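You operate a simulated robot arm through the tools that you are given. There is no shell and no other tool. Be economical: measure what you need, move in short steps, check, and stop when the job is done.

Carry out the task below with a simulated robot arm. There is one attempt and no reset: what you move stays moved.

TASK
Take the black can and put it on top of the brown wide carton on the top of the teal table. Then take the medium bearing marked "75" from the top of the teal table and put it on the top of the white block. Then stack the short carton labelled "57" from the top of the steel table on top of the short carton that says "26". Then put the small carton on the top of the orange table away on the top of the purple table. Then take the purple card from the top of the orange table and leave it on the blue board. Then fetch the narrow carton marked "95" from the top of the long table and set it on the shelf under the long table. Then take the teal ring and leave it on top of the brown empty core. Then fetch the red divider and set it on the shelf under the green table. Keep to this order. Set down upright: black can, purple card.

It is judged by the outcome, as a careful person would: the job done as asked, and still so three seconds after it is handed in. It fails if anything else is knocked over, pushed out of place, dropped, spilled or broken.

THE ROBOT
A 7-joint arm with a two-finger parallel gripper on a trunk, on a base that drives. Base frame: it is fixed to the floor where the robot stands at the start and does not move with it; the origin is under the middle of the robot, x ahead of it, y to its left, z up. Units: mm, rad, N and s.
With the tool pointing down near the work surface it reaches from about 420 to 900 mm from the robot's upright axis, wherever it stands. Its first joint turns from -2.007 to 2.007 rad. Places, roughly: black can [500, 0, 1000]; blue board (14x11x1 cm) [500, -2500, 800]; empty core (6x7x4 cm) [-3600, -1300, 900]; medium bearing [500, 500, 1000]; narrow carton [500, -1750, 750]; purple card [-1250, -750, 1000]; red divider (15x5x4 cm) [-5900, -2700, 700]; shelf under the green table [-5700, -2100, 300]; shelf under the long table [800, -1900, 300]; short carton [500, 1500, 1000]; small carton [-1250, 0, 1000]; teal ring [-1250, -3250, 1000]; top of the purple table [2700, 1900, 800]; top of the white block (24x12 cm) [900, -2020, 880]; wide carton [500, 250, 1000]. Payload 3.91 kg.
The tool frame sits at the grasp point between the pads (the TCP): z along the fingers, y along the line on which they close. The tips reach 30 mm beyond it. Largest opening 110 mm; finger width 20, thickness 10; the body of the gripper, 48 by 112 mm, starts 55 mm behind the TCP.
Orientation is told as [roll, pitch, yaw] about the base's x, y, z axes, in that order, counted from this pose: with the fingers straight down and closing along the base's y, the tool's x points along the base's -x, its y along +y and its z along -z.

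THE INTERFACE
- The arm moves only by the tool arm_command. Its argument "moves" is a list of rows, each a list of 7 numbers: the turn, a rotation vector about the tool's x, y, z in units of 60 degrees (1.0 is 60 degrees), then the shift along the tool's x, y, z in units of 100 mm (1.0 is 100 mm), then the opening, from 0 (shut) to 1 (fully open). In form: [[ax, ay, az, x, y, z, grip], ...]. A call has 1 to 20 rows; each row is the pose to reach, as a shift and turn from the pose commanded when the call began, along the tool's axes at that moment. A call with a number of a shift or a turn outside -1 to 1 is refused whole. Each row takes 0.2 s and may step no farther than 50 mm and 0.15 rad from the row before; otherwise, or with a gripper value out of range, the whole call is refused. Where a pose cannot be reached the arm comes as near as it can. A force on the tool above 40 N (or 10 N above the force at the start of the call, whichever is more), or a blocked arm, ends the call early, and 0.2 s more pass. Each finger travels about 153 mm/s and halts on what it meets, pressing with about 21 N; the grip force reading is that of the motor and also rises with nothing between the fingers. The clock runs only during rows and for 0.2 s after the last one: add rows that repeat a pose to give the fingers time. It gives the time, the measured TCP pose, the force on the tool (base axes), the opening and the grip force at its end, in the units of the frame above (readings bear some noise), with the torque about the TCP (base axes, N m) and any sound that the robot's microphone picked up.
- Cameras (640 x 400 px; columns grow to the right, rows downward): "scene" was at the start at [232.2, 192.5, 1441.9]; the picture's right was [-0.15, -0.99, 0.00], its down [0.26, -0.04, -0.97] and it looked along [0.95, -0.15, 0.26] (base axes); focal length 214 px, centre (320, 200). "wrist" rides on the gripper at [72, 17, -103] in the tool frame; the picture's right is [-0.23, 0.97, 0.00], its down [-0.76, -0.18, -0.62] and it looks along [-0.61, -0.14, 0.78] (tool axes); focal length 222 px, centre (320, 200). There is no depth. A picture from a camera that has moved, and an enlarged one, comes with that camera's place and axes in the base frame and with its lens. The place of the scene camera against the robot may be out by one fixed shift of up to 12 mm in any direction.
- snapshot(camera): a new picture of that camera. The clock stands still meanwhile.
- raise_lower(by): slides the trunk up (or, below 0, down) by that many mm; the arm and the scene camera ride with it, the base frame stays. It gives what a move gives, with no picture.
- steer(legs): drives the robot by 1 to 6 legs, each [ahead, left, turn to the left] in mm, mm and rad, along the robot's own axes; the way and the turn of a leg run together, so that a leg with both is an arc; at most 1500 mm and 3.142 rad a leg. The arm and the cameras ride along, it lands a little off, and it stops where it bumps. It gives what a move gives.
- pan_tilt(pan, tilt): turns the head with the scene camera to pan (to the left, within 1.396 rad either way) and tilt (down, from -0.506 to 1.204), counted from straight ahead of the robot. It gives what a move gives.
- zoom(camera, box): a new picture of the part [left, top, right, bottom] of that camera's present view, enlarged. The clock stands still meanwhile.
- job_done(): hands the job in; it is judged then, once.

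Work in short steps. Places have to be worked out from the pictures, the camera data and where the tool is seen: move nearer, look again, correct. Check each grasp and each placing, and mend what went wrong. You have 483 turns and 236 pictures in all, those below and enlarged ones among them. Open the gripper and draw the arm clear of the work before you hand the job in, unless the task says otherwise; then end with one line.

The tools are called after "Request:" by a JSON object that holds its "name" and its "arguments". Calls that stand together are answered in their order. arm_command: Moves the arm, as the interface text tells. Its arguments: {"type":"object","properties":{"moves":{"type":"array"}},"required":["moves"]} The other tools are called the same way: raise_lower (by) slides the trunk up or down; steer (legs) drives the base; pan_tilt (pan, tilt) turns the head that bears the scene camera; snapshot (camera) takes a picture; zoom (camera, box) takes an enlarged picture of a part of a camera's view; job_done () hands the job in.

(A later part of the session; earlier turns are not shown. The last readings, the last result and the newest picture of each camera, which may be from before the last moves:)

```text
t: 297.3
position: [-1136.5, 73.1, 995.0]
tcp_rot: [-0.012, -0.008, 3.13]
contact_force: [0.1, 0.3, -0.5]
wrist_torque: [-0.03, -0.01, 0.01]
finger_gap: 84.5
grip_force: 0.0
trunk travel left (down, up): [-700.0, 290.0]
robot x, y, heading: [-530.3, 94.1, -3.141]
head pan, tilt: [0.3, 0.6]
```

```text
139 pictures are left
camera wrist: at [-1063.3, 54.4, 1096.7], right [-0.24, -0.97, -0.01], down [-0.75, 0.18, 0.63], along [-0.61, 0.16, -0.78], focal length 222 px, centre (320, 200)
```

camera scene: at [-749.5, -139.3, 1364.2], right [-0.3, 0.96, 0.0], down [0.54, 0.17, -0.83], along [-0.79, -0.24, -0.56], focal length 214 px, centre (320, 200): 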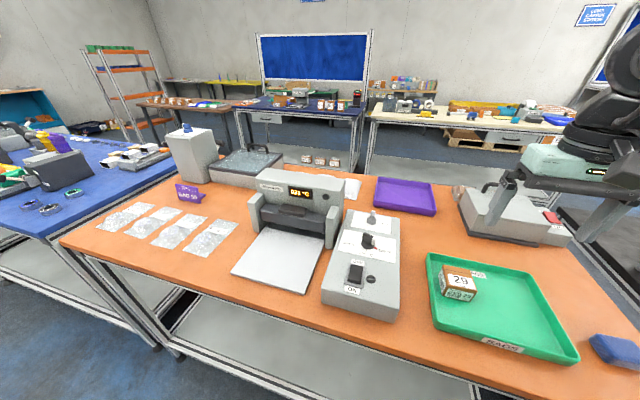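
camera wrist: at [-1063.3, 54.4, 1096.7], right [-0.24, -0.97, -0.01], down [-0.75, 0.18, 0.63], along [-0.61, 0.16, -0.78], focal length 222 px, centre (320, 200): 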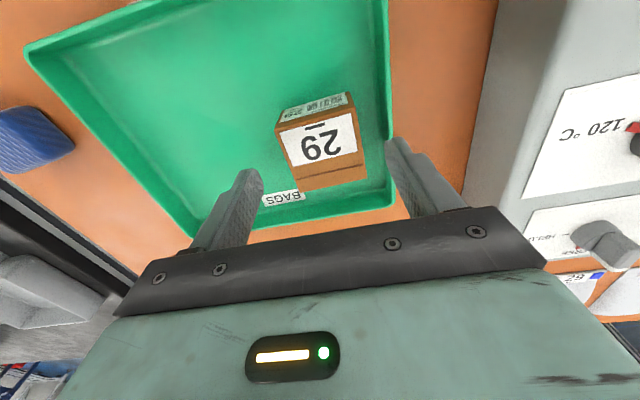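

Tray wall is about 15 mm beside the carton; I keep the tips above the wall: narrow to 70 mm, descend 32 mm, and close.

Request:
{"name": "arm_command", "arguments": {"moves": [[0, 0, 0, 0.04, 0.02, 0, 0.64], [0, 0, 0, 0.04, 0.02, 0, 0.64], [0, 0, 0, 0.04, 0.02, 0.2, 0.64], [0, 0, 0, 0.04, 0.02, 0.32, 0.64], [0, 0, 0, 0.04, 0.02, 0.32, 0.5], [0, 0, 0, 0.04, 0.02, 0.32, 0.35], [0, 0, 0, 0.04, 0.02, 0.32, 0.3], [0, 0, 0, 0.04, 0.02, 0.32, 0.3]]}}

Request:
{"name": "snapshot", "arguments": {"camera": "wrist"}}

```text
t: 299.1
position: [-1130.8, 72.3, 963.2]
tcp_rot: [-0.01, -0.008, 3.129]
contact_force: [-1.2, 1.8, 5.3]
wrist_torque: [0.07, -0.06, 0.08]
finger_gap: 58.3
grip_force: 20.9
trunk travel left (down, up): [-700.0, 290.0]
robot x, y, heading: [-529.9, 91.9, -3.144]
head pan, tilt: [0.3, 0.6]
```

```text
138 pictures are left
camera wrist: at [-1057.9, 52.5, 1065.3], right [-0.24, -0.97, -0.01], down [-0.75, 0.18, 0.63], along [-0.61, 0.16, -0.78], focal length 222 px, centre (320, 200)
```

wrist: 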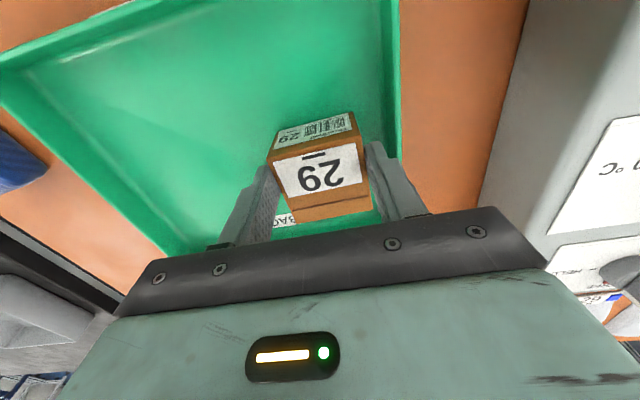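

Gripped (58 mm). Lift 150 mm and check.

Request:
{"name": "arm_command", "arguments": {"moves": [[0, 0, 0, 0, 0, -0.2, 0.3], [0, 0, 0, 0, 0, -0.6, 0.3], [0, 0, 0, 0, 0, -1, 0.3]]}}

Request:
{"name": "arm_command", "arguments": {"moves": [[0, 0, 0, 0.2, 0, -0.4, 0.3], [0, 0, 0, 0.6, 0, -0.6, 0.3], [0, 0, 0, 1, 0, -0.8, 0.3]]}}

Request:
{"name": "snapshot", "arguments": {"camera": "wrist"}}

```text
t: 299.9
position: [-1129.2, 70.9, 1060.0]
tcp_rot: [-0.01, -0.008, 3.131]
contact_force: [-1.2, -0.7, -2.3]
wrist_torque: [0.01, -0.01, 0.02]
finger_gap: 57.8
grip_force: 21.0
trunk travel left (down, up): [-700.0, 290.0]
robot x, y, heading: [-535.0, 92.9, -3.141]
head pan, tilt: [0.3, 0.6]
```

```text
t: 300.7
position: [-1030.7, 66.7, 1143.2]
tcp_rot: [-0.011, -0.007, 3.13]
contact_force: [-0.8, -0.1, -1.0]
wrist_torque: [-0.02, -0.04, -0.01]
finger_gap: 58.0
grip_force: 21.2
trunk travel left (down, up): [-700.0, 290.0]
robot x, y, heading: [-530.0, 94.3, -3.14]
head pan, tilt: [0.3, 0.6]
```

```text
137 pictures are left
camera wrist: at [-957.6, 47.4, 1245.0], right [-0.24, -0.97, -0.01], down [-0.76, 0.18, 0.63], along [-0.61, 0.16, -0.78], focal length 222 px, centre (320, 200)
```

wrist: 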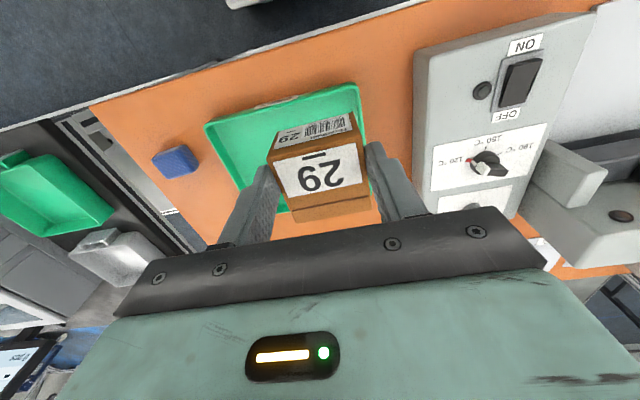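

Holding the carton. Drive round to the far aisle, facing the purple table (+x).

Request:
{"name": "steer", "arguments": {"legs": [[-300, 0, 0], [0, -1500, 0], [0, -1000, 0], [0, 0, -3.14], [0, 300, 0], [1500, 0, 0]]}}

Request:
{"name": "pan_tilt", "arguments": {"pan": -0.6, "tilt": 0.5}}

Request:
{"name": "snapshot", "arguments": {"camera": "scene"}}

```text
t: 321.1
position: [283.3, 2702.2, 1143.0]
tcp_rot: [-0.011, -0.006, 0.14]
contact_force: [-0.7, 1.6, -1.3]
wrist_torque: [0.03, 0.05, 0.02]
finger_gap: 57.8
grip_force: 21.3
trunk travel left (down, up): [-700.0, 290.0]
robot x, y, heading: [-204.6, 2606.6, 0.132]
head pan, tilt: [0.3, 0.6]
stopped in leg 4: the robot was blocked; the commanded pose is now the measured one
```

```text
t: 322.4
position: [282.4, 2700.3, 1142.3]
tcp_rot: [-0.011, -0.007, 0.138]
contact_force: [0.5, 0.6, -1.8]
wrist_torque: [0.01, -0.01, 0.02]
finger_gap: 57.7
grip_force: 21.3
trunk travel left (down, up): [-700.0, 290.0]
robot x, y, heading: [-202.6, 2605.4, 0.128]
head pan, tilt: [-0.6, 0.499]
```

```text
136 pictures are left
camera scene: at [4.1, 2788.0, 1372.5], right [-0.45, -0.89, 0.0], down [-0.43, 0.21, -0.88], along [0.78, -0.4, -0.48], focal length 214 px, centre (320, 200)
```

scene: 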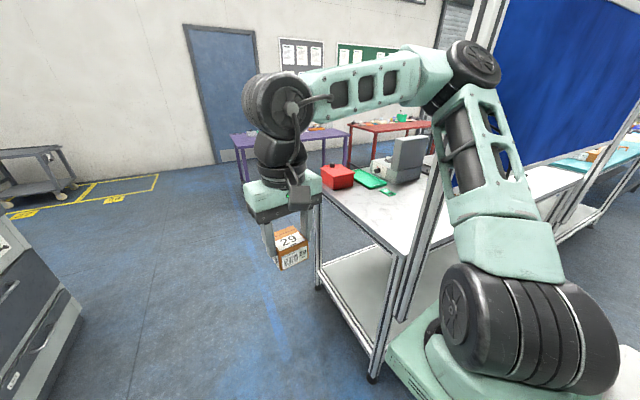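

The elbow came up against the screen's post. I shift left first, then finish the turn and drive on.

Request:
{"name": "steer", "arguments": {"legs": [[-40, 310, 0], [0, 0, -0.13], [1500, 0, 0], [330, 0, 0]]}}

Request:
{"name": "snapshot", "arguments": {"camera": "scene"}}

```text
t: 333.8
position: [2037.3, 2933.9, 1143.9]
tcp_rot: [-0.007, -0.008, 0.008]
contact_force: [0.3, -0.4, -2.1]
wrist_torque: [0.02, 0.05, 0.02]
finger_gap: 57.4
grip_force: 21.1
trunk travel left (down, up): [-700.0, 290.0]
robot x, y, heading: [1542.2, 2903.0, -0.0]
head pan, tilt: [-0.6, 0.499]
```

```text
135 pictures are left
camera scene: at [1770.9, 3057.4, 1373.3], right [-0.56, -0.83, 0.0], down [-0.4, 0.27, -0.88], along [0.72, -0.5, -0.48], focal length 214 px, centre (320, 200)
```

scene: 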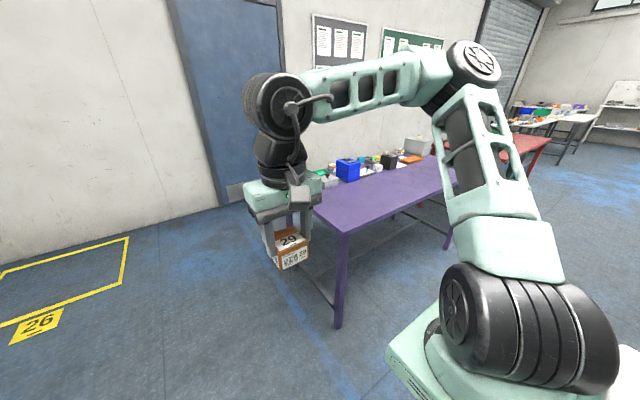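

The purple table's front (edge x≈2345) is clear. Strafe right 780 and drive ahead 400.

Request:
{"name": "steer", "arguments": {"legs": [[0, -780, 0], [400, 0, 0]]}}

Request:
{"name": "pan_tilt", "arguments": {"pan": -0.2, "tilt": 0.7}}

Request:
{"name": "snapshot", "arguments": {"camera": "scene"}}

Request:
{"name": "snapshot", "arguments": {"camera": "wrist"}}

```text
t: 340.1
position: [2431.1, 2151.5, 1143.9]
tcp_rot: [-0.008, -0.008, 0.004]
contact_force: [0.7, 1.3, -1.9]
wrist_torque: [0.0, 0.01, -0.01]
finger_gap: 57.6
grip_force: 20.5
trunk travel left (down, up): [-700.0, 290.0]
robot x, y, heading: [1935.2, 2122.5, -0.007]
head pan, tilt: [-0.6, 0.499]
```

```text
t: 340.9
position: [2431.1, 2151.5, 1144.7]
tcp_rot: [-0.009, -0.009, 0.004]
contact_force: [-0.1, -0.8, -1.6]
wrist_torque: [-0.01, 0.03, 0.02]
finger_gap: 57.6
grip_force: 21.2
trunk travel left (down, up): [-700.0, 290.0]
robot x, y, heading: [1939.2, 2125.9, -0.001]
head pan, tilt: [-0.201, 0.7]
```

```text
134 pictures are left
camera scene: at [2174.5, 2309.7, 1355.6], right [-0.2, -0.98, 0.0], down [-0.63, 0.13, -0.77], along [0.75, -0.16, -0.64], focal length 214 px, centre (320, 200)
```

scene: 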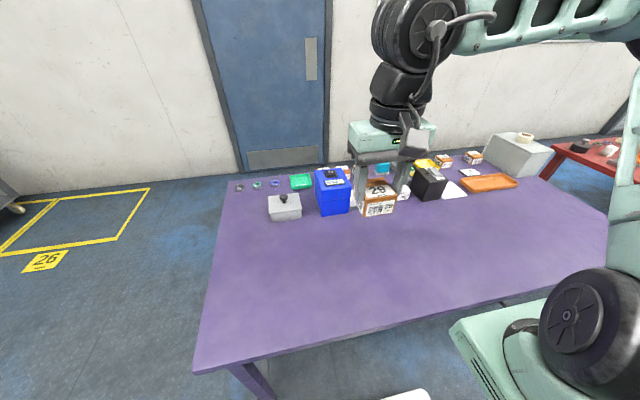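

```text
133 pictures are left
camera wrist: at [2358.2, 2167.8, 1245.5], right [0.22, 0.97, -0.01], down [0.76, -0.17, 0.63], along [0.61, -0.15, -0.78], focal length 222 px, centre (320, 200)
```

wrist: 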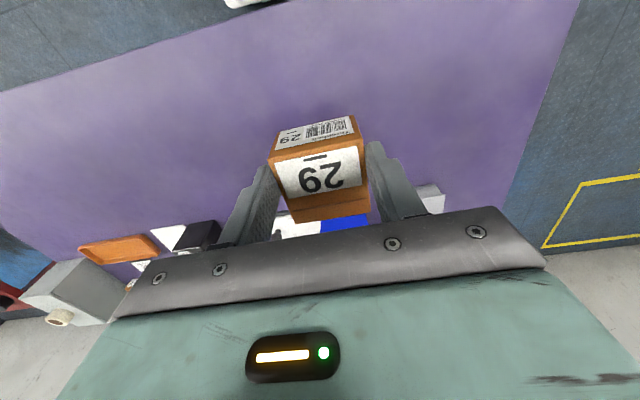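

The area below (x≈2460, y≈2150) is free. I descend toward the table top.

Request:
{"name": "arm_command", "arguments": {"moves": [[0, 0, 0, -0.3, 0, 0.3, 0.3], [0, 0, 0, -0.3, 0, 0.65, 0.3], [0, 0, 0, -0.3, 0, 1, 0.3]]}}

Request:
{"name": "arm_command", "arguments": {"moves": [[0, 0, 0, 0, 0, 0.35, 0.3], [0, 0, 0, 0, 0, 0.7, 0.3], [0, 0, 0, 0, 0, 1, 0.3]]}}

Request:
{"name": "snapshot", "arguments": {"camera": "wrist"}}

Request:
{"name": "zoom", "arguments": {"camera": "scene", "box": [290, 120, 490, 320]}}

```text
t: 341.7
position: [2461.8, 2149.7, 1043.2]
tcp_rot: [-0.006, -0.009, 0.003]
contact_force: [-0.7, 0.5, -1.0]
wrist_torque: [-0.02, 0.02, 0.03]
finger_gap: 57.7
grip_force: 20.7
trunk travel left (down, up): [-700.0, 290.0]
robot x, y, heading: [1938.9, 2124.1, -0.003]
head pan, tilt: [-0.201, 0.7]
```

```text
t: 342.5
position: [2464.7, 2148.7, 943.3]
tcp_rot: [-0.007, -0.008, 0.005]
contact_force: [-0.2, -0.5, -1.2]
wrist_torque: [0.0, -0.01, 0.0]
finger_gap: 57.3
grip_force: 21.6
trunk travel left (down, up): [-700.0, 290.0]
robot x, y, heading: [1939.6, 2119.4, -0.005]
head pan, tilt: [-0.201, 0.7]
```

```text
132 pictures are left
camera wrist: at [2391.0, 2165.3, 1044.7], right [0.22, 0.97, -0.01], down [0.76, -0.17, 0.63], along [0.61, -0.15, -0.78], focal length 222 px, centre (320, 200)
```

wrist: 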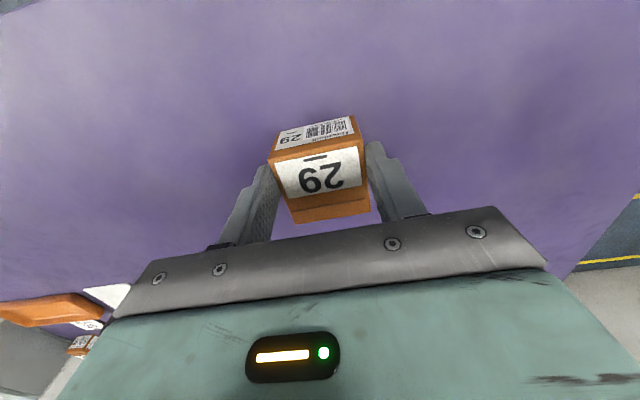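

```text
2.00 times, centred on (390, 220) of scene
camera zoom: at [2174.3, 2309.6, 1355.7], right [-0.2, -0.98, 0.0], down [-0.63, 0.13, -0.76], along [0.75, -0.16, -0.64], focal length 429 px, centre (180, 160)
```

zoom: 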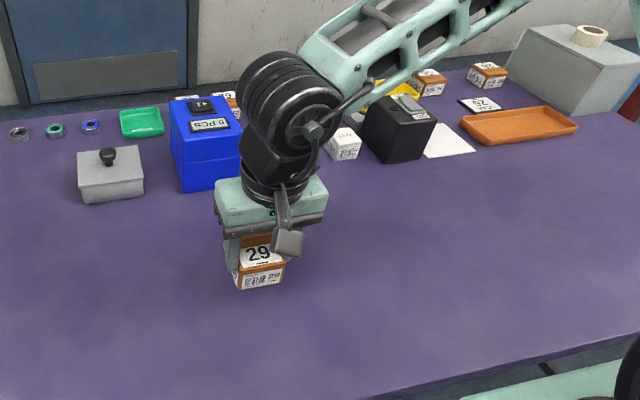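

Request:
{"name": "arm_command", "arguments": {"moves": [[0, 0, 0, 0, 0, 0.3, 0.3], [0, 0, 0, 0, 0, 0.5, 0.3], [0, 0, 0, 0, 0, 0.6, 0.3], [0, 0, 0, 0, 0, 0.65, 0.3], [0, 0, 0, 0, 0, 0.7, 0.3]]}}

```text
t: 343.7
position: [2463.0, 2148.9, 874.4]
tcp_rot: [-0.009, -0.009, 0.001]
contact_force: [0.4, -0.3, -1.5]
wrist_torque: [-0.02, 0.04, 0.02]
finger_gap: 57.6
grip_force: 21.0
trunk travel left (down, up): [-700.0, 290.0]
robot x, y, heading: [1938.1, 2122.4, -0.002]
head pan, tilt: [-0.201, 0.7]
```

Request:
{"name": "arm_command", "arguments": {"moves": [[0, 0, 0, 0, 0, 0.04, 0.3], [0, 0, 0, 0, 0, 0.08, 0.3], [0, 0, 0, 0, 0, 0.12, 0.3], [0, 0, 0, 0, 0, 0.16, 0.3]]}}

Request:
{"name": "snapshot", "arguments": {"camera": "wrist"}}

```text
t: 344.7
position: [2463.8, 2149.5, 858.0]
tcp_rot: [-0.006, -0.009, 0.002]
contact_force: [-1.0, -2.5, 9.9]
wrist_torque: [0.16, 0.08, 0.02]
finger_gap: 57.7
grip_force: 21.2
trunk travel left (down, up): [-700.0, 290.0]
robot x, y, heading: [1939.5, 2121.6, -0.006]
head pan, tilt: [-0.201, 0.7]
```

```text
130 pictures are left
camera wrist: at [2390.8, 2165.8, 959.7], right [0.23, 0.97, -0.01], down [0.76, -0.17, 0.63], along [0.61, -0.15, -0.78], focal length 222 px, centre (320, 200)
```

wrist: 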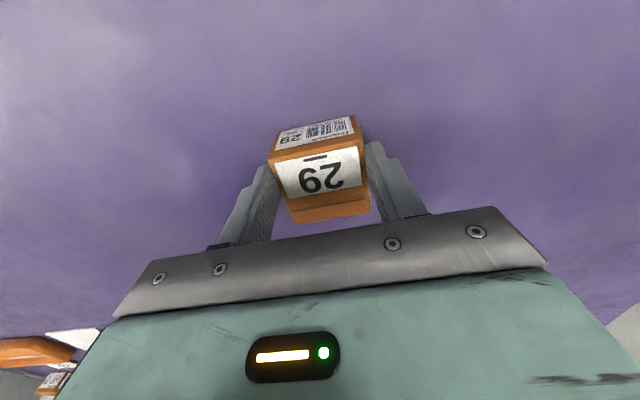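

Contact with the table (10 N). Release, rise and check.

Request:
{"name": "arm_command", "arguments": {"moves": [[0, 0, 0, 0, 0, 0, 0.6], [0, 0, 0, 0, 0, 0, 0.75], [0, 0, 0, 0, 0, 0, 0.75], [0, 0, 0, 0, 0, -0.3, 0.75], [0, 0, 0, 0, 0, -0.7, 0.75], [0, 0, 0, 0, 0, -1, 0.75]]}}

Request:
{"name": "snapshot", "arguments": {"camera": "wrist"}}

Request:
{"name": "arm_command", "arguments": {"moves": [[0, 0, 0, 0, 0, -0.45, 0.75], [0, 0, 0, 0, 0, -0.9, 0.75], [0, 0, 0, 0, 0, -1, 0.75]]}}

Request:
{"name": "arm_command", "arguments": {"moves": [[0, 0, 0, 0, 0, -0.45, 0.75], [0, 0, 0, 0, 0, -0.9, 0.75], [0, 0, 0, 0, 0, -1, 0.75]]}}

```text
t: 346.1
position: [2463.7, 2148.7, 958.7]
tcp_rot: [-0.009, -0.008, 0.003]
contact_force: [-0.5, -0.5, -0.1]
wrist_torque: [-0.04, 0.02, -0.01]
finger_gap: 82.5
grip_force: 0.0
trunk travel left (down, up): [-700.0, 290.0]
robot x, y, heading: [1938.6, 2122.3, -0.009]
head pan, tilt: [-0.201, 0.7]
```

```text
129 pictures are left
camera wrist: at [2390.0, 2165.3, 1061.0], right [0.22, 0.97, -0.01], down [0.76, -0.17, 0.63], along [0.61, -0.15, -0.78], focal length 222 px, centre (320, 200)
```

wrist: 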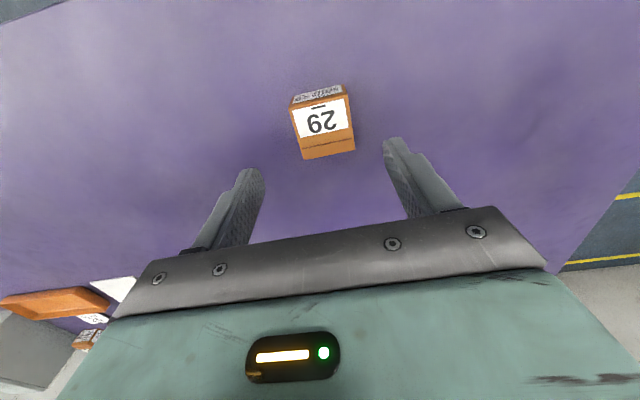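

```text
t: 346.9
position: [2463.1, 2152.7, 1057.7]
tcp_rot: [-0.007, -0.008, 0.003]
contact_force: [-0.8, 0.5, -0.6]
wrist_torque: [0.0, 0.02, -0.02]
finger_gap: 82.5
grip_force: 0.2
trunk travel left (down, up): [-700.0, 290.0]
robot x, y, heading: [1937.7, 2124.9, 0.001]
head pan, tilt: [-0.201, 0.7]
```

```text
t: 347.7
position: [2459.3, 2150.8, 1159.5]
tcp_rot: [-0.008, -0.009, 0.003]
contact_force: [0.8, 0.5, -0.4]
wrist_torque: [-0.01, -0.02, -0.02]
finger_gap: 82.6
grip_force: 0.1
trunk travel left (down, up): [-700.0, 290.0]
robot x, y, heading: [1939.9, 2118.8, -0.002]
head pan, tilt: [-0.201, 0.7]
```

Carton placed on the purple table. Next the purple card ("SEAL BAG 59") on the orange table near (−1284, −850). I drive back round.

Request:
{"name": "arm_command", "arguments": {"moves": [[0, 0, 0, 0.2, 0, 0, 0.9], [0, 0, 0, 0.4, 0, 0, 0.9]]}}

Request:
{"name": "steer", "arguments": {"legs": [[-400, 0, 0], [0, 780, 0], [-1500, 0, 0], [-400, 0, 0], [0, -300, 0], [0, 0, 3.14]]}}

```text
t: 348.3
position: [2419.8, 2151.1, 1158.1]
tcp_rot: [-0.006, -0.009, 0.002]
contact_force: [-0.3, 0.1, -0.1]
wrist_torque: [-0.03, -0.01, -0.01]
finger_gap: 98.8
grip_force: 0.1
trunk travel left (down, up): [-700.0, 290.0]
robot x, y, heading: [1940.5, 2126.7, -0.005]
head pan, tilt: [-0.201, 0.7]
```

```text
t: 372.7
position: [-859.6, 2668.5, 1157.6]
tcp_rot: [-0.01, -0.009, 3.087]
contact_force: [-0.7, 0.4, 0.5]
wrist_torque: [0.02, -0.01, 0.0]
finger_gap: 99.1
grip_force: 0.0
trunk travel left (down, up): [-700.0, 290.0]
robot x, y, heading: [-377.6, 2669.3, 3.079]
head pan, tilt: [-0.201, 0.7]
```

Request:
{"name": "steer", "arguments": {"legs": [[-40, 0, 0.063], [0, 1500, 0], [0, 1500, 0], [0, 400, 0]]}}

Request:
{"name": "pan_tilt", "arguments": {"pan": 0.1, "tilt": 0.6}}

Request:
{"name": "snapshot", "arguments": {"camera": "scene"}}

```text
t: 389.8
position: [-738.6, -794.7, 1157.5]
tcp_rot: [-0.009, -0.009, -3.099]
contact_force: [-0.4, 0.6, 0.0]
wrist_torque: [0.02, -0.04, 0.0]
finger_gap: 99.0
grip_force: 0.1
trunk travel left (down, up): [-700.0, 290.0]
robot x, y, heading: [-257.5, -748.3, -3.108]
head pan, tilt: [-0.201, 0.7]
```

```text
t: 390.6
position: [-737.7, -794.6, 1158.9]
tcp_rot: [-0.009, -0.009, -3.1]
contact_force: [0.0, -0.3, 0.4]
wrist_torque: [0.0, -0.01, 0.03]
finger_gap: 99.1
grip_force: 0.0
trunk travel left (down, up): [-700.0, 290.0]
robot x, y, heading: [-255.1, -747.1, -3.105]
head pan, tilt: [0.099, 0.6]
```

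```text
128 pictures are left
camera scene: at [-469.1, -969.3, 1364.2], right [-0.13, 0.99, 0.0], down [0.56, 0.08, -0.82], along [-0.82, -0.11, -0.57], focal length 214 px, centre (320, 200)
```

scene: 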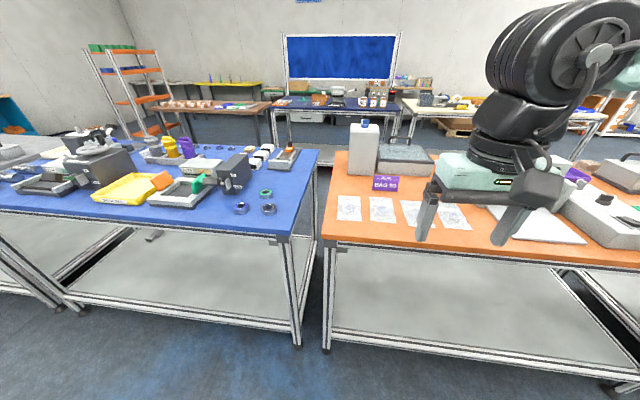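

Request:
{"name": "zoom", "arguments": {"camera": "scene", "box": [330, 140, 450, 230]}}

Request:
{"name": "steer", "arguments": {"legs": [[300, 60, -0.035]]}}

Request:
{"name": "snapshot", "arguments": {"camera": "wrist"}}

Request:
{"name": "snapshot", "arguments": {"camera": "scene"}}

```text
4.44 times, centred on (390, 185) of scene
camera zoom: at [-469.1, -969.3, 1364.2], right [-0.13, 0.99, 0.0], down [0.56, 0.08, -0.82], along [-0.82, -0.11, -0.57], focal length 953 px, centre (9, 267)
```

zoom: 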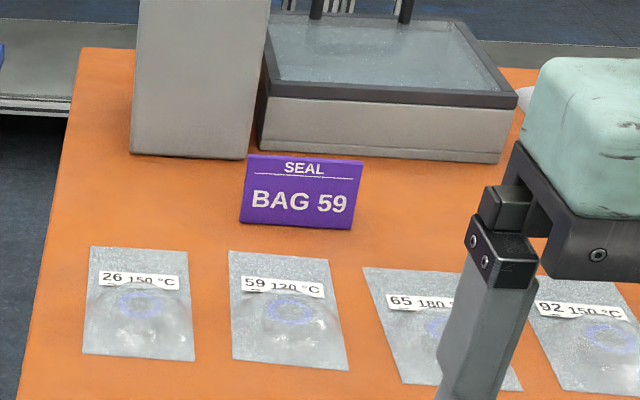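

```text
t: 392.7
position: [-1045.3, -843.2, 1157.9]
tcp_rot: [-0.009, -0.008, -3.136]
contact_force: [-0.6, -0.5, 0.0]
wrist_torque: [0.02, -0.04, 0.0]
finger_gap: 98.7
grip_force: 0.1
trunk travel left (down, up): [-700.0, 290.0]
robot x, y, heading: [-560.4, -811.2, -3.145]
head pan, tilt: [0.099, 0.6]
```

```text
126 pictures are left
camera wrist: at [-971.8, -861.2, 1260.1], right [-0.22, -0.98, -0.01], down [-0.76, 0.17, 0.63], along [-0.61, 0.14, -0.78], focal length 222 px, centre (320, 200)
```

wrist: 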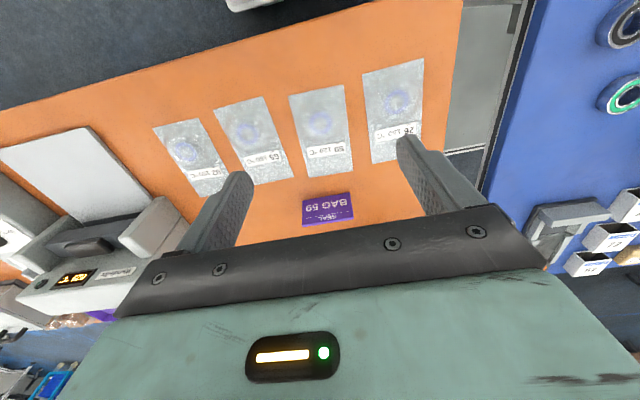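

```text
125 pictures are left
camera scene: at [-782.1, -1026.7, 1364.2], right [-0.1, 0.99, 0.0], down [0.56, 0.06, -0.83], along [-0.82, -0.08, -0.56], focal length 214 px, centre (320, 200)
```

scene: 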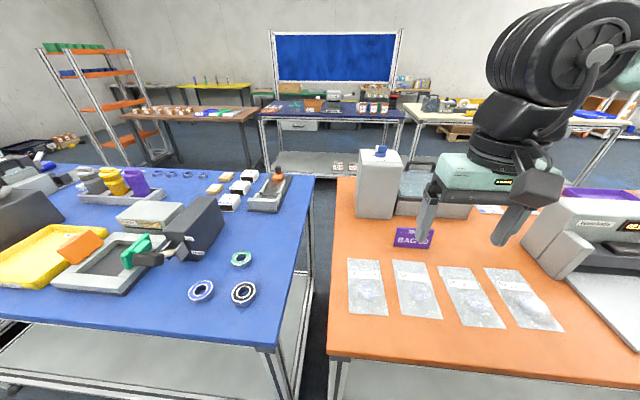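

The card stands near (−1258, −810), ~100 mm wide, its plate across x. I'll grip the plate by its faces, so I turn the tool 90° (camera to +y) while moving nearer.

Request:
{"name": "arm_command", "arguments": {"moves": [[0, 0, -0.125, -0.17, -0.03, 0, 1], [0, 0, -0.25, -0.34, -0.07, 0, 1], [0, 0, -0.375, -0.5, -0.1, 0, 1], [0, 0, -0.5, -0.67, -0.13, 0, 1], [0, 0, -0.625, -0.84, -0.17, 0, 1], [0, 0, -0.75, -1, -0.2, 0, 1]]}}

Request:
{"name": "arm_command", "arguments": {"moves": [[0, 0, -0.125, 0, 0, 0, 1], [0, 0, -0.25, 0, 0, 0, 1], [0, 0, -0.375, 0, 0, 0, 1], [0, 0, -0.5, 0, 0, 0, 1], [0, 0, -0.625, 0, 0, 0, 1], [0, 0, -0.75, 0, 0, 0, 1]]}}

Request:
{"name": "snapshot", "arguments": {"camera": "wrist"}}

Request:
{"name": "zoom", "arguments": {"camera": "scene", "box": [340, 130, 500, 270]}}

```text
t: 394.1
position: [-1146.2, -823.4, 1158.7]
tcp_rot: [-0.013, 0.001, -2.348]
contact_force: [-0.1, -0.9, 0.8]
wrist_torque: [-0.02, 0.01, 0.0]
finger_gap: 109.9
grip_force: 0.0
trunk travel left (down, up): [-700.0, 290.0]
robot x, y, heading: [-562.1, -810.8, -3.141]
head pan, tilt: [0.099, 0.6]
```

```text
t: 395.5
position: [-1118.4, -836.0, 1153.1]
tcp_rot: [-0.008, 0.009, -1.565]
contact_force: [0.1, 0.2, 0.5]
wrist_torque: [-0.02, 0.02, 0.03]
finger_gap: 110.2
grip_force: 0.1
out of reach, approached as far as the arm can: row 6
trunk travel left (down, up): [-700.0, 290.0]
robot x, y, heading: [-563.5, -814.8, -3.139]
head pan, tilt: [0.099, 0.6]
```

```text
124 pictures are left
camera wrist: at [-1100.8, -765.3, 1256.1], right [0.98, -0.22, -0.01], down [-0.17, -0.77, 0.62], along [-0.15, -0.6, -0.79], focal length 222 px, centre (320, 200)
```

wrist: 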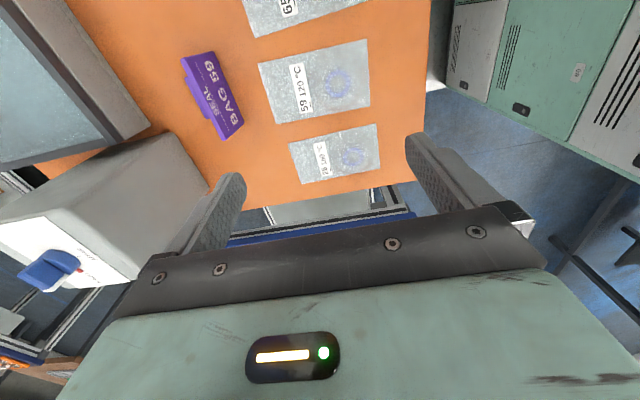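

```text
2.86 times, centred on (420, 200) of scene
camera zoom: at [-782.2, -1026.3, 1364.3], right [-0.1, 1.0, 0.0], down [0.56, 0.06, -0.83], along [-0.82, -0.08, -0.56], focal length 613 px, centre (34, 200)
```

zoom: 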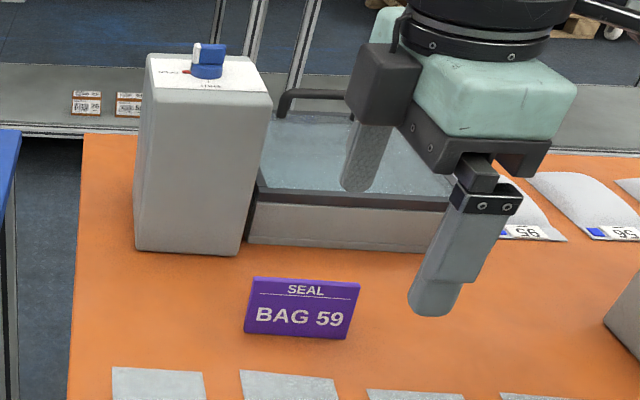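

Card centre about (−1262, −805). I move the hand over it.

Request:
{"name": "arm_command", "arguments": {"moves": [[0, 0, 0, 0.1, -0.4, 0, 1], [0, 0, 0, 0.2, -0.8, 0, 1], [0, 0, 0, 0.3, -1, 0, 1]]}}

Request:
{"name": "arm_command", "arguments": {"moves": [[0, 0, 0, 0, -0.4, 0, 1], [0, 0, 0, 0, -0.44, 0.4, 1], [0, 0, 0, 0, -0.44, 0.6, 1]]}}

Request:
{"name": "snapshot", "arguments": {"camera": "wrist"}}

Request:
{"name": "zoom", "arguments": {"camera": "scene", "box": [340, 130, 500, 270]}}

```text
t: 396.3
position: [-1124.2, -844.2, 1144.0]
tcp_rot: [-0.007, 0.007, -1.565]
contact_force: [0.4, 0.1, -0.6]
wrist_torque: [-0.04, 0.03, 0.0]
finger_gap: 109.8
grip_force: 0.1
out of reach, approached as far as the arm can: row 1, 2, 3
trunk travel left (down, up): [-700.0, 290.0]
robot x, y, heading: [-560.6, -809.0, -3.138]
head pan, tilt: [0.099, 0.6]
```

```text
t: 397.1
position: [-1137.5, -859.0, 1088.7]
tcp_rot: [-0.008, 0.008, -1.566]
contact_force: [0.4, 0.1, -0.3]
wrist_torque: [0.03, 0.0, 0.0]
finger_gap: 110.0
grip_force: 0.1
out of reach, approached as far as the arm can: row 1, 2, 3
trunk travel left (down, up): [-700.0, 290.0]
robot x, y, heading: [-563.9, -812.2, -3.142]
head pan, tilt: [0.099, 0.6]
```

```text
122 pictures are left
camera wrist: at [-1119.1, -788.9, 1191.9], right [0.97, -0.22, -0.01], down [-0.17, -0.77, 0.62], along [-0.15, -0.6, -0.79], focal length 222 px, centre (320, 200)
```

wrist: 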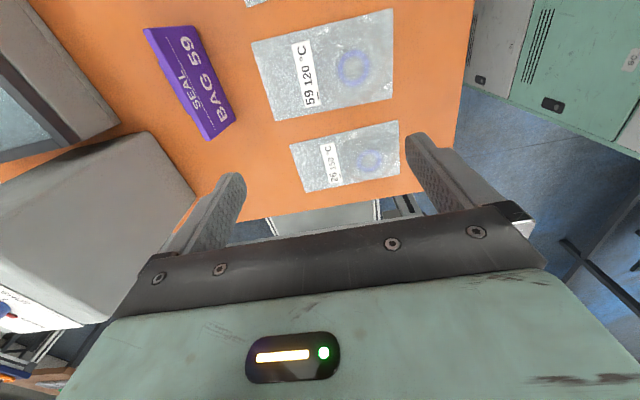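

```text
2.86 times, centred on (420, 200) of scene
camera zoom: at [-782.0, -1026.7, 1364.3], right [-0.1, 0.99, 0.0], down [0.56, 0.06, -0.83], along [-0.82, -0.08, -0.56], focal length 613 px, centre (34, 200)
```

zoom: 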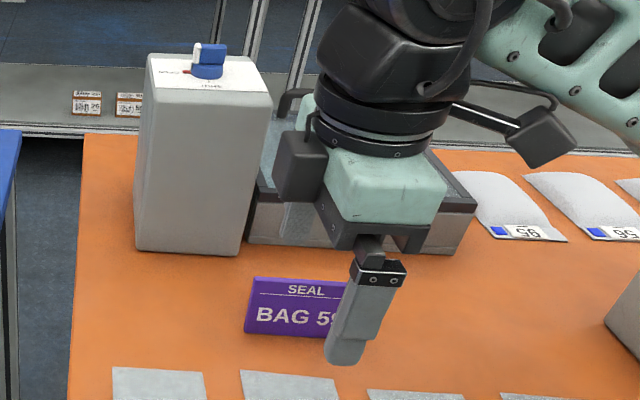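

This orientation is at the arm's limit here. I raise the hand and shift the base +y by 400 so the arm works at an angle and the wrist needs less turn.

Request:
{"name": "arm_command", "arguments": {"moves": [[0, 0, 0, 0, 0.2, -0.35, 1], [0, 0, 0, 0, 0.3, -0.7, 1]]}}

Request:
{"name": "steer", "arguments": {"legs": [[0, -400, 0]]}}

Request:
{"name": "arm_command", "arguments": {"moves": [[0, 0, 0, -0.45, -0.1, 0, 1], [0, 0, 0, -0.9, -0.2, 0, 1], [0, 0, 0, -1, -0.3, 0, 1]]}}

Request:
{"name": "arm_command", "arguments": {"moves": [[0, 0, 0, -0.45, -0.1, 0, 1], [0, 0, 0, -0.9, -0.2, 0, 1], [0, 0, 0, -1, -0.3, 0, 1]]}}

Request:
{"name": "snapshot", "arguments": {"camera": "wrist"}}

```text
t: 397.7
position: [-1106.1, -858.1, 1159.2]
tcp_rot: [-0.009, 0.008, -1.563]
contact_force: [0.4, 0.2, 0.1]
wrist_torque: [0.03, -0.04, -0.02]
finger_gap: 109.9
grip_force: 0.1
trunk travel left (down, up): [-700.0, 290.0]
robot x, y, heading: [-559.7, -815.5, -3.141]
head pan, tilt: [0.099, 0.6]
```

```text
t: 400.2
position: [-1107.4, -461.2, 1159.0]
tcp_rot: [-0.007, 0.009, -1.556]
contact_force: [-0.7, 0.4, 0.1]
wrist_torque: [0.02, 0.0, 0.01]
finger_gap: 109.9
grip_force: 0.2
trunk travel left (down, up): [-700.0, 290.0]
robot x, y, heading: [-564.5, -410.5, -3.136]
head pan, tilt: [0.099, 0.6]
```

```text
t: 401.0
position: [-1134.8, -562.6, 1157.3]
tcp_rot: [-0.01, 0.009, -1.556]
contact_force: [-0.6, 0.7, -0.5]
wrist_torque: [-0.03, 0.01, -0.03]
finger_gap: 110.1
grip_force: 0.0
trunk travel left (down, up): [-700.0, 290.0]
robot x, y, heading: [-568.8, -411.7, -3.133]
head pan, tilt: [0.099, 0.6]
```

```text
t: 401.8
position: [-1148.8, -658.1, 1153.0]
tcp_rot: [-0.011, 0.008, -1.56]
contact_force: [0.1, 0.7, -0.2]
wrist_torque: [0.02, -0.02, -0.02]
finger_gap: 109.7
grip_force: 0.1
out of reach, approached as far as the arm can: row 2, 3
trunk travel left (down, up): [-700.0, 290.0]
robot x, y, heading: [-561.9, -408.2, -3.129]
head pan, tilt: [0.099, 0.6]
```

```text
120 pictures are left
camera wrist: at [-1131.9, -587.6, 1255.6], right [0.98, -0.22, -0.01], down [-0.16, -0.77, 0.62], along [-0.14, -0.6, -0.79], focal length 222 px, centre (320, 200)
```

wrist: 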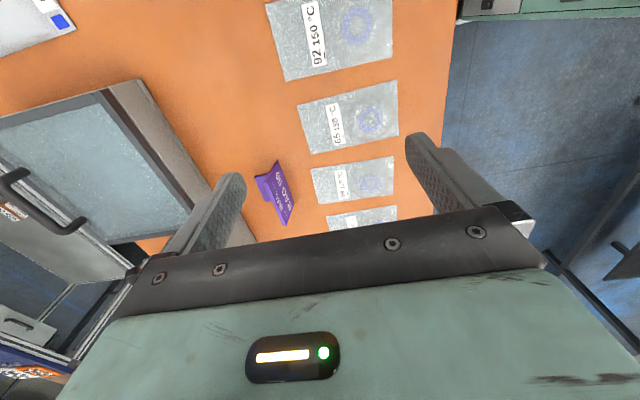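

Reach shrinks with this wrist turn, so I'll instead grip the card by its side edges (≈100 mm, opening 110). I turn the tool straight again and return to y≈−805.

Request:
{"name": "arm_command", "arguments": {"moves": [[0, 0, 0.125, 0.05, 0.1, 0, 1], [0, 0, 0.25, 0.1, 0.2, 0, 1], [0, 0, 0.375, 0.2, 0.3, 0, 1], [0, 0, 0.5, 0.3, 0.3, 0, 1], [0, 0, 0.625, 0.4, 0.3, 0, 1], [0, 0, 0.75, 0.5, 0.3, 0, 1]]}}

Request:
{"name": "arm_command", "arguments": {"moves": [[0, 0, 0.125, 0, 0, 0, 1], [0, 0, 0.25, 0, 0, 0, 1], [0, 0, 0.375, 0, 0, 0, 1], [0, 0, 0.5, 0, 0, 0, 1], [0, 0, 0.625, 0, 0, 0, 1], [0, 0, 0.75, 0, 0, 0, 1]]}}

Request:
{"name": "steer", "arguments": {"legs": [[0, 390, 0]]}}

Request:
{"name": "snapshot", "arguments": {"camera": "wrist"}}

```text
t: 403.2
position: [-1121.3, -609.6, 1153.9]
tcp_rot: [-0.011, 0.0, -2.345]
contact_force: [0.1, 0.0, -0.8]
wrist_torque: [0.04, 0.0, 0.01]
finger_gap: 110.1
grip_force: 0.0
trunk travel left (down, up): [-700.0, 290.0]
robot x, y, heading: [-567.1, -410.1, -3.133]
head pan, tilt: [0.099, 0.6]
```

```text
t: 404.6
position: [-1121.0, -609.8, 1154.1]
tcp_rot: [-0.009, -0.009, -3.131]
contact_force: [-0.1, -0.9, 0.5]
wrist_torque: [-0.01, 0.03, 0.01]
finger_gap: 109.7
grip_force: 0.1
trunk travel left (down, up): [-700.0, 290.0]
robot x, y, heading: [-565.8, -410.2, -3.131]
head pan, tilt: [0.099, 0.6]
```

```text
t: 407.1
position: [-1117.8, -1011.4, 1154.1]
tcp_rot: [-0.008, -0.007, -3.124]
contact_force: [0.0, 0.0, 0.2]
wrist_torque: [-0.02, 0.0, -0.01]
finger_gap: 110.2
grip_force: 0.1
trunk travel left (down, up): [-700.0, 290.0]
robot x, y, heading: [-559.5, -809.0, -3.133]
head pan, tilt: [0.099, 0.6]
```

```text
119 pictures are left
camera wrist: at [-1043.0, -1028.6, 1256.5], right [-0.21, -0.98, -0.01], down [-0.76, 0.16, 0.63], along [-0.62, 0.14, -0.78], focal length 222 px, centre (320, 200)
```

wrist: 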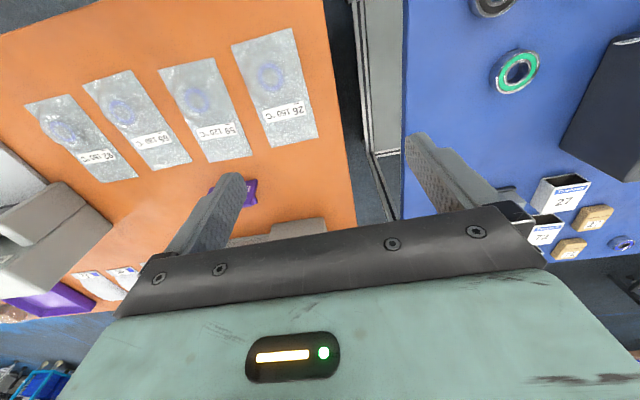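

Request:
{"name": "arm_command", "arguments": {"moves": [[0, 0, 0, -0.2, -0.4, 0, 1], [0, 0, 0, -0.4, -0.8, 0, 1], [0, 0, 0, -0.5, -1, 0, 1]]}}

Request:
{"name": "arm_command", "arguments": {"moves": [[0, 0, 0, -0.2, -0.4, 0, 1], [0, 0, 0, -0.4, -0.8, 0, 1], [0, 0, 0, -0.5, -1, 0.2, 1], [0, 0, 0, -0.5, -1, 0.6, 1]]}}

Request:
{"name": "snapshot", "arguments": {"camera": "wrist"}}

Request:
{"name": "snapshot", "arguments": {"camera": "scene"}}

```text
t: 407.9
position: [-1167.2, -912.7, 1155.4]
tcp_rot: [-0.009, -0.009, -3.124]
contact_force: [-0.1, 0.4, -0.2]
wrist_torque: [0.04, 0.02, -0.01]
finger_gap: 110.2
grip_force: 0.0
trunk travel left (down, up): [-700.0, 290.0]
robot x, y, heading: [-563.5, -810.9, -3.133]
head pan, tilt: [0.099, 0.6]
```

```text
t: 408.9
position: [-1218.9, -812.8, 1096.7]
tcp_rot: [-0.007, -0.01, -3.124]
contact_force: [0.6, 1.2, -0.2]
wrist_torque: [0.0, 0.04, 0.03]
finger_gap: 109.9
grip_force: 0.0
trunk travel left (down, up): [-700.0, 290.0]
robot x, y, heading: [-561.3, -811.5, -3.128]
head pan, tilt: [0.099, 0.6]
```

```text
118 pictures are left
camera wrist: at [-1145.5, -830.1, 1199.1], right [-0.21, -0.98, -0.01], down [-0.76, 0.16, 0.63], along [-0.62, 0.14, -0.78], focal length 222 px, centre (320, 200)
```

wrist: 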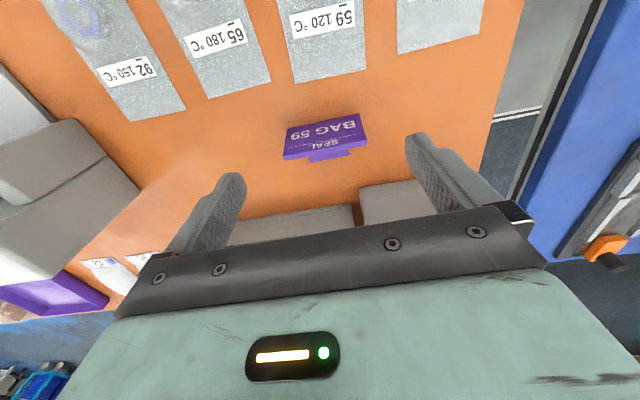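

```text
117 pictures are left
camera scene: at [-777.9, -1028.1, 1364.3], right [-0.11, 0.99, 0.0], down [0.56, 0.06, -0.83], along [-0.82, -0.09, -0.56], focal length 214 px, centre (320, 200)
```

scene: 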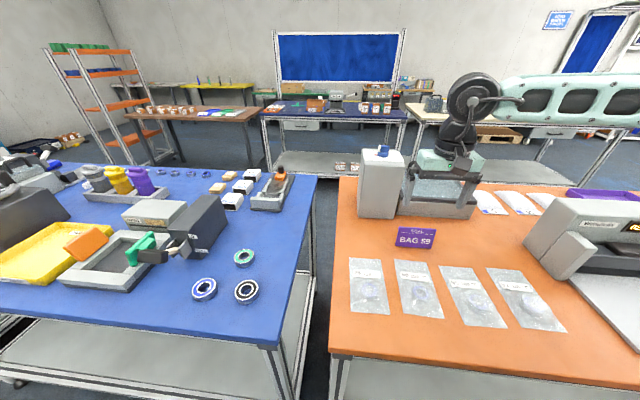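

Request:
{"name": "zoom", "arguments": {"camera": "wrist", "box": [260, 90, 400, 180]}}

Request:
{"name": "zoom", "arguments": {"camera": "scene", "box": [360, 200, 480, 280]}}

```text
4.44 times, centred on (330, 135) of wrist
camera zoom: at [-1145.5, -830.1, 1199.1], right [-0.21, -0.98, -0.01], down [-0.76, 0.16, 0.63], along [-0.62, 0.14, -0.78], focal length 987 px, centre (276, 489)
```

zoom: 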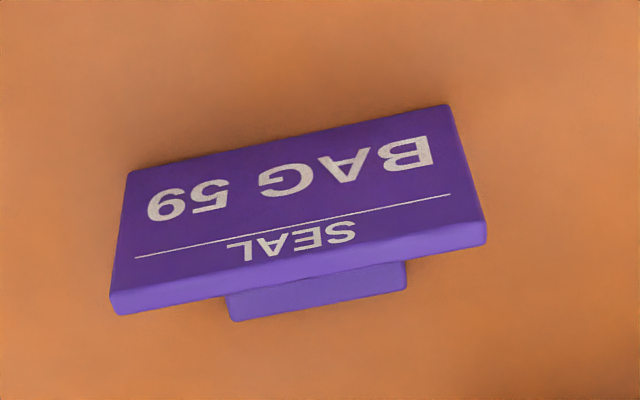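

```text
5.00 times, centred on (420, 240) of scene
camera zoom: at [-777.9, -1028.1, 1364.3], right [-0.11, 0.99, 0.0], down [0.56, 0.06, -0.83], along [-0.82, -0.09, -0.56], focal length 1072 px, centre (-180, 0)
```

zoom: 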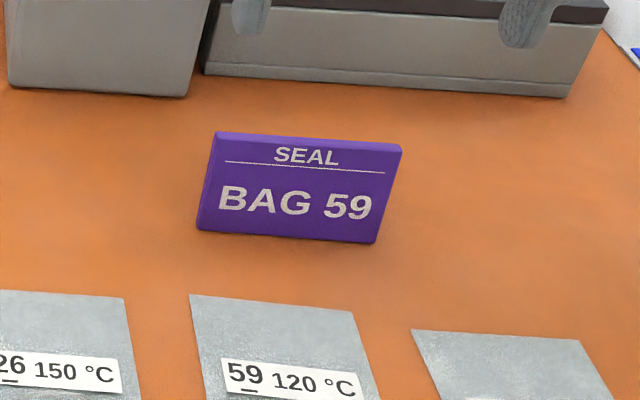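

The card: 98 mm wide (y −759…−857), ~62 high, plate at x≈−1258, small foot behind. I centre over it (y −808) and descend to z≈1035 to verify.

Request:
{"name": "arm_command", "arguments": {"moves": [[0, 0, 0, -0.4, -0.05, 0.0, 1], [0, 0, 0, -0.4, -0.05, 0.3, 1], [0, 0, 0, -0.4, -0.05, 0.6, 1], [0, 0, 0, -0.4, -0.05, 0.6, 1]]}}

Request:
{"name": "zoom", "arguments": {"camera": "wrist", "box": [200, 80, 440, 230]}}

```text
t: 409.9
position: [-1260.2, -808.4, 1037.7]
tcp_rot: [-0.008, -0.008, -3.124]
contact_force: [0.6, -0.1, 0.5]
wrist_torque: [0.01, -0.01, 0.05]
finger_gap: 110.4
grip_force: 0.2
trunk travel left (down, up): [-700.0, 290.0]
robot x, y, heading: [-561.7, -809.9, -3.129]
head pan, tilt: [0.099, 0.6]
```

```text
2.67 times, centred on (320, 155) of wrist
camera zoom: at [-1186.6, -824.4, 1138.9], right [-0.21, -0.98, -0.01], down [-0.76, 0.16, 0.63], along [-0.62, 0.14, -0.78], focal length 592 px, centre (320, 320)
```

zoom: 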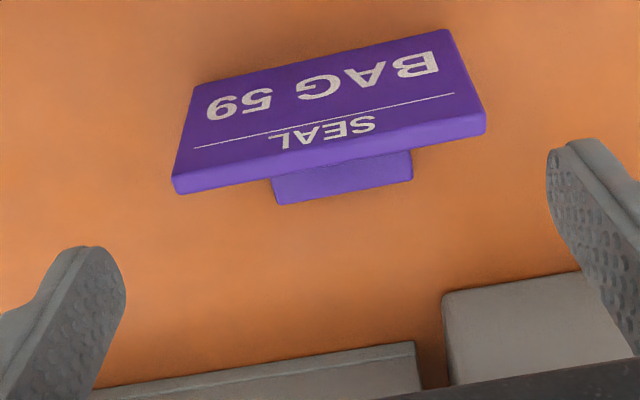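

Centred within 1 mm. Descend to just above the card's top and check again.

Request:
{"name": "arm_command", "arguments": {"moves": [[0, 0, 0, -0.02, 0, 0.2, 1], [0, 0, 0, -0.02, 0, 0.34, 1], [0, 0, 0, -0.02, 0, 0.34, 1]]}}

Request:
{"name": "zoom", "arguments": {"camera": "wrist", "box": [200, 80, 440, 230]}}

```text
t: 410.7
position: [-1262.7, -807.0, 1004.1]
tcp_rot: [-0.01, -0.009, -3.125]
contact_force: [0.2, -0.8, 0.3]
wrist_torque: [0.0, 0.01, -0.01]
finger_gap: 110.1
grip_force: 0.1
trunk travel left (down, up): [-700.0, 290.0]
robot x, y, heading: [-560.8, -810.1, -3.131]
head pan, tilt: [0.099, 0.6]
```

```text
2.67 times, centred on (320, 155) of wrist
camera zoom: at [-1189.1, -824.7, 1106.1], right [-0.21, -0.98, -0.01], down [-0.76, 0.16, 0.63], along [-0.62, 0.14, -0.78], focal length 592 px, centre (320, 320)
```

zoom: 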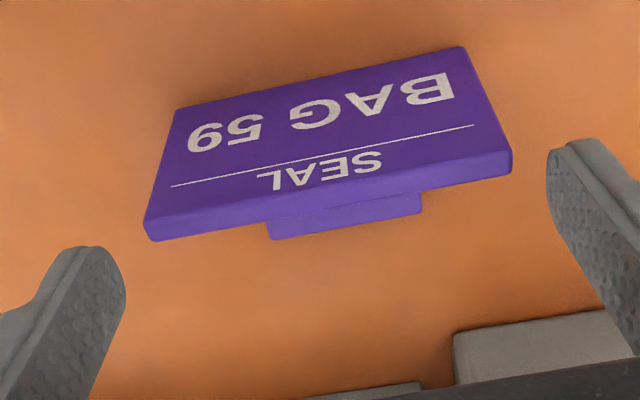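

Margins about 5 mm a side; I shift 1.5 mm to +y and descend in small rows to z≈945.

Request:
{"name": "arm_command", "arguments": {"moves": [[0, 0, 0, 0, -0.015, 0.1, 1], [0, 0, 0, 0, -0.015, 0.25, 1], [0, 0, 0, 0, -0.015, 0.4, 1], [0, 0, 0, 0, -0.015, 0.58, 1], [0, 0, 0, 0, -0.015, 0.58, 1]]}}

Request:
{"name": "snapshot", "arguments": {"camera": "wrist"}}

```text
t: 411.9
position: [-1263.7, -804.4, 943.9]
tcp_rot: [-0.008, -0.009, -3.123]
contact_force: [0.3, -0.3, -0.6]
wrist_torque: [-0.01, -0.03, -0.03]
finger_gap: 109.8
grip_force: 0.2
trunk travel left (down, up): [-700.0, 290.0]
robot x, y, heading: [-561.2, -810.7, -3.128]
head pan, tilt: [0.099, 0.6]
```

```text
112 pictures are left
camera wrist: at [-1190.1, -821.9, 1047.2], right [-0.21, -0.98, -0.01], down [-0.76, 0.16, 0.63], along [-0.62, 0.14, -0.78], focal length 222 px, centre (320, 200)
```

wrist: 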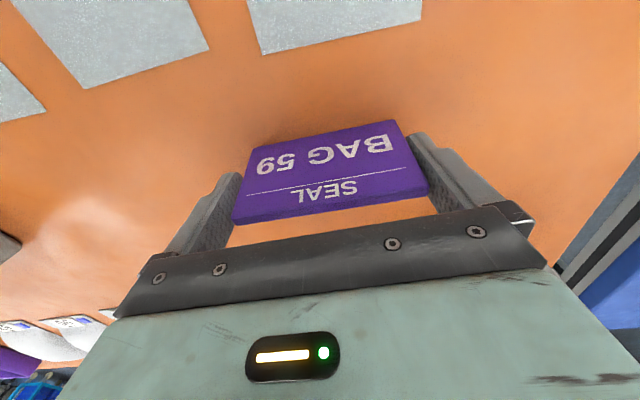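

The card is between the fingers without contact. Close.

Request:
{"name": "arm_command", "arguments": {"moves": [[0, 0, 0, 0, 0, 0, 0.92], [0, 0, 0, 0, 0, 0, 0.85], [0, 0, 0, 0, 0, 0, 0.7], [0, 0, 0, 0, 0, 0, 0.7]]}}

Request:
{"name": "arm_command", "arguments": {"moves": [[0, 0, 0, 0, 0, -0.2, 0.7], [0, 0, 0, 0, 0, -0.5, 0.7], [0, 0, 0, 0, 0, -0.9, 0.7], [0, 0, 0, 0, 0, -0.9, 0.7]]}}

Request:
{"name": "snapshot", "arguments": {"camera": "wrist"}}

Request:
{"name": "zoom", "arguments": {"camera": "scene", "box": [360, 140, 520, 270]}}

```text
t: 412.9
position: [-1263.9, -805.8, 945.5]
tcp_rot: [-0.009, -0.009, -3.125]
contact_force: [-0.4, -0.5, 0.8]
wrist_torque: [0.0, -0.03, 0.01]
finger_gap: 99.7
grip_force: 20.8
trunk travel left (down, up): [-700.0, 290.0]
robot x, y, heading: [-559.0, -812.9, -3.13]
head pan, tilt: [0.099, 0.6]
```

```text
t: 413.9
position: [-1261.1, -804.8, 1037.3]
tcp_rot: [-0.008, -0.009, -3.125]
contact_force: [0.6, -0.2, 0.1]
wrist_torque: [0.0, -0.02, 0.01]
finger_gap: 99.6
grip_force: 20.8
trunk travel left (down, up): [-700.0, 290.0]
robot x, y, heading: [-563.6, -813.7, -3.135]
head pan, tilt: [0.099, 0.6]
```

```text
111 pictures are left
camera wrist: at [-1187.8, -822.9, 1139.0], right [-0.21, -0.98, -0.01], down [-0.76, 0.16, 0.63], along [-0.62, 0.14, -0.78], focal length 222 px, centre (320, 200)
```

wrist: 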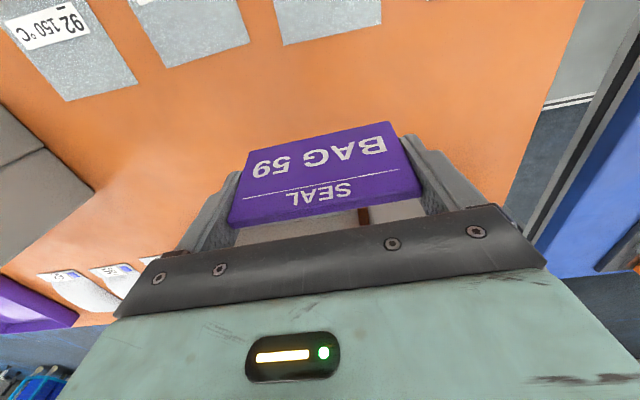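

```text
3.08 times, centred on (440, 205) of scene
camera zoom: at [-778.1, -1028.0, 1364.2], right [-0.11, 0.99, 0.0], down [0.56, 0.06, -0.82], along [-0.82, -0.09, -0.57], focal length 660 px, centre (-49, 185)
```

zoom: 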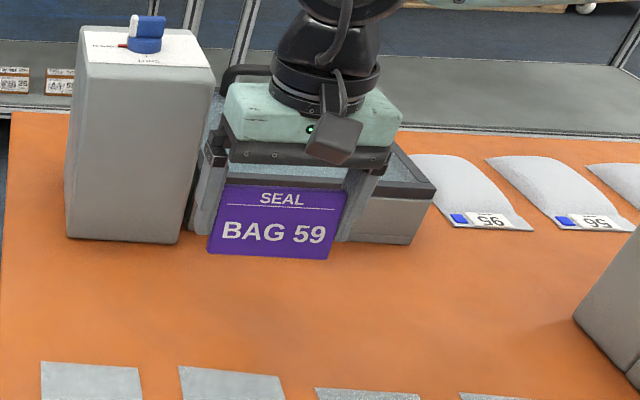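

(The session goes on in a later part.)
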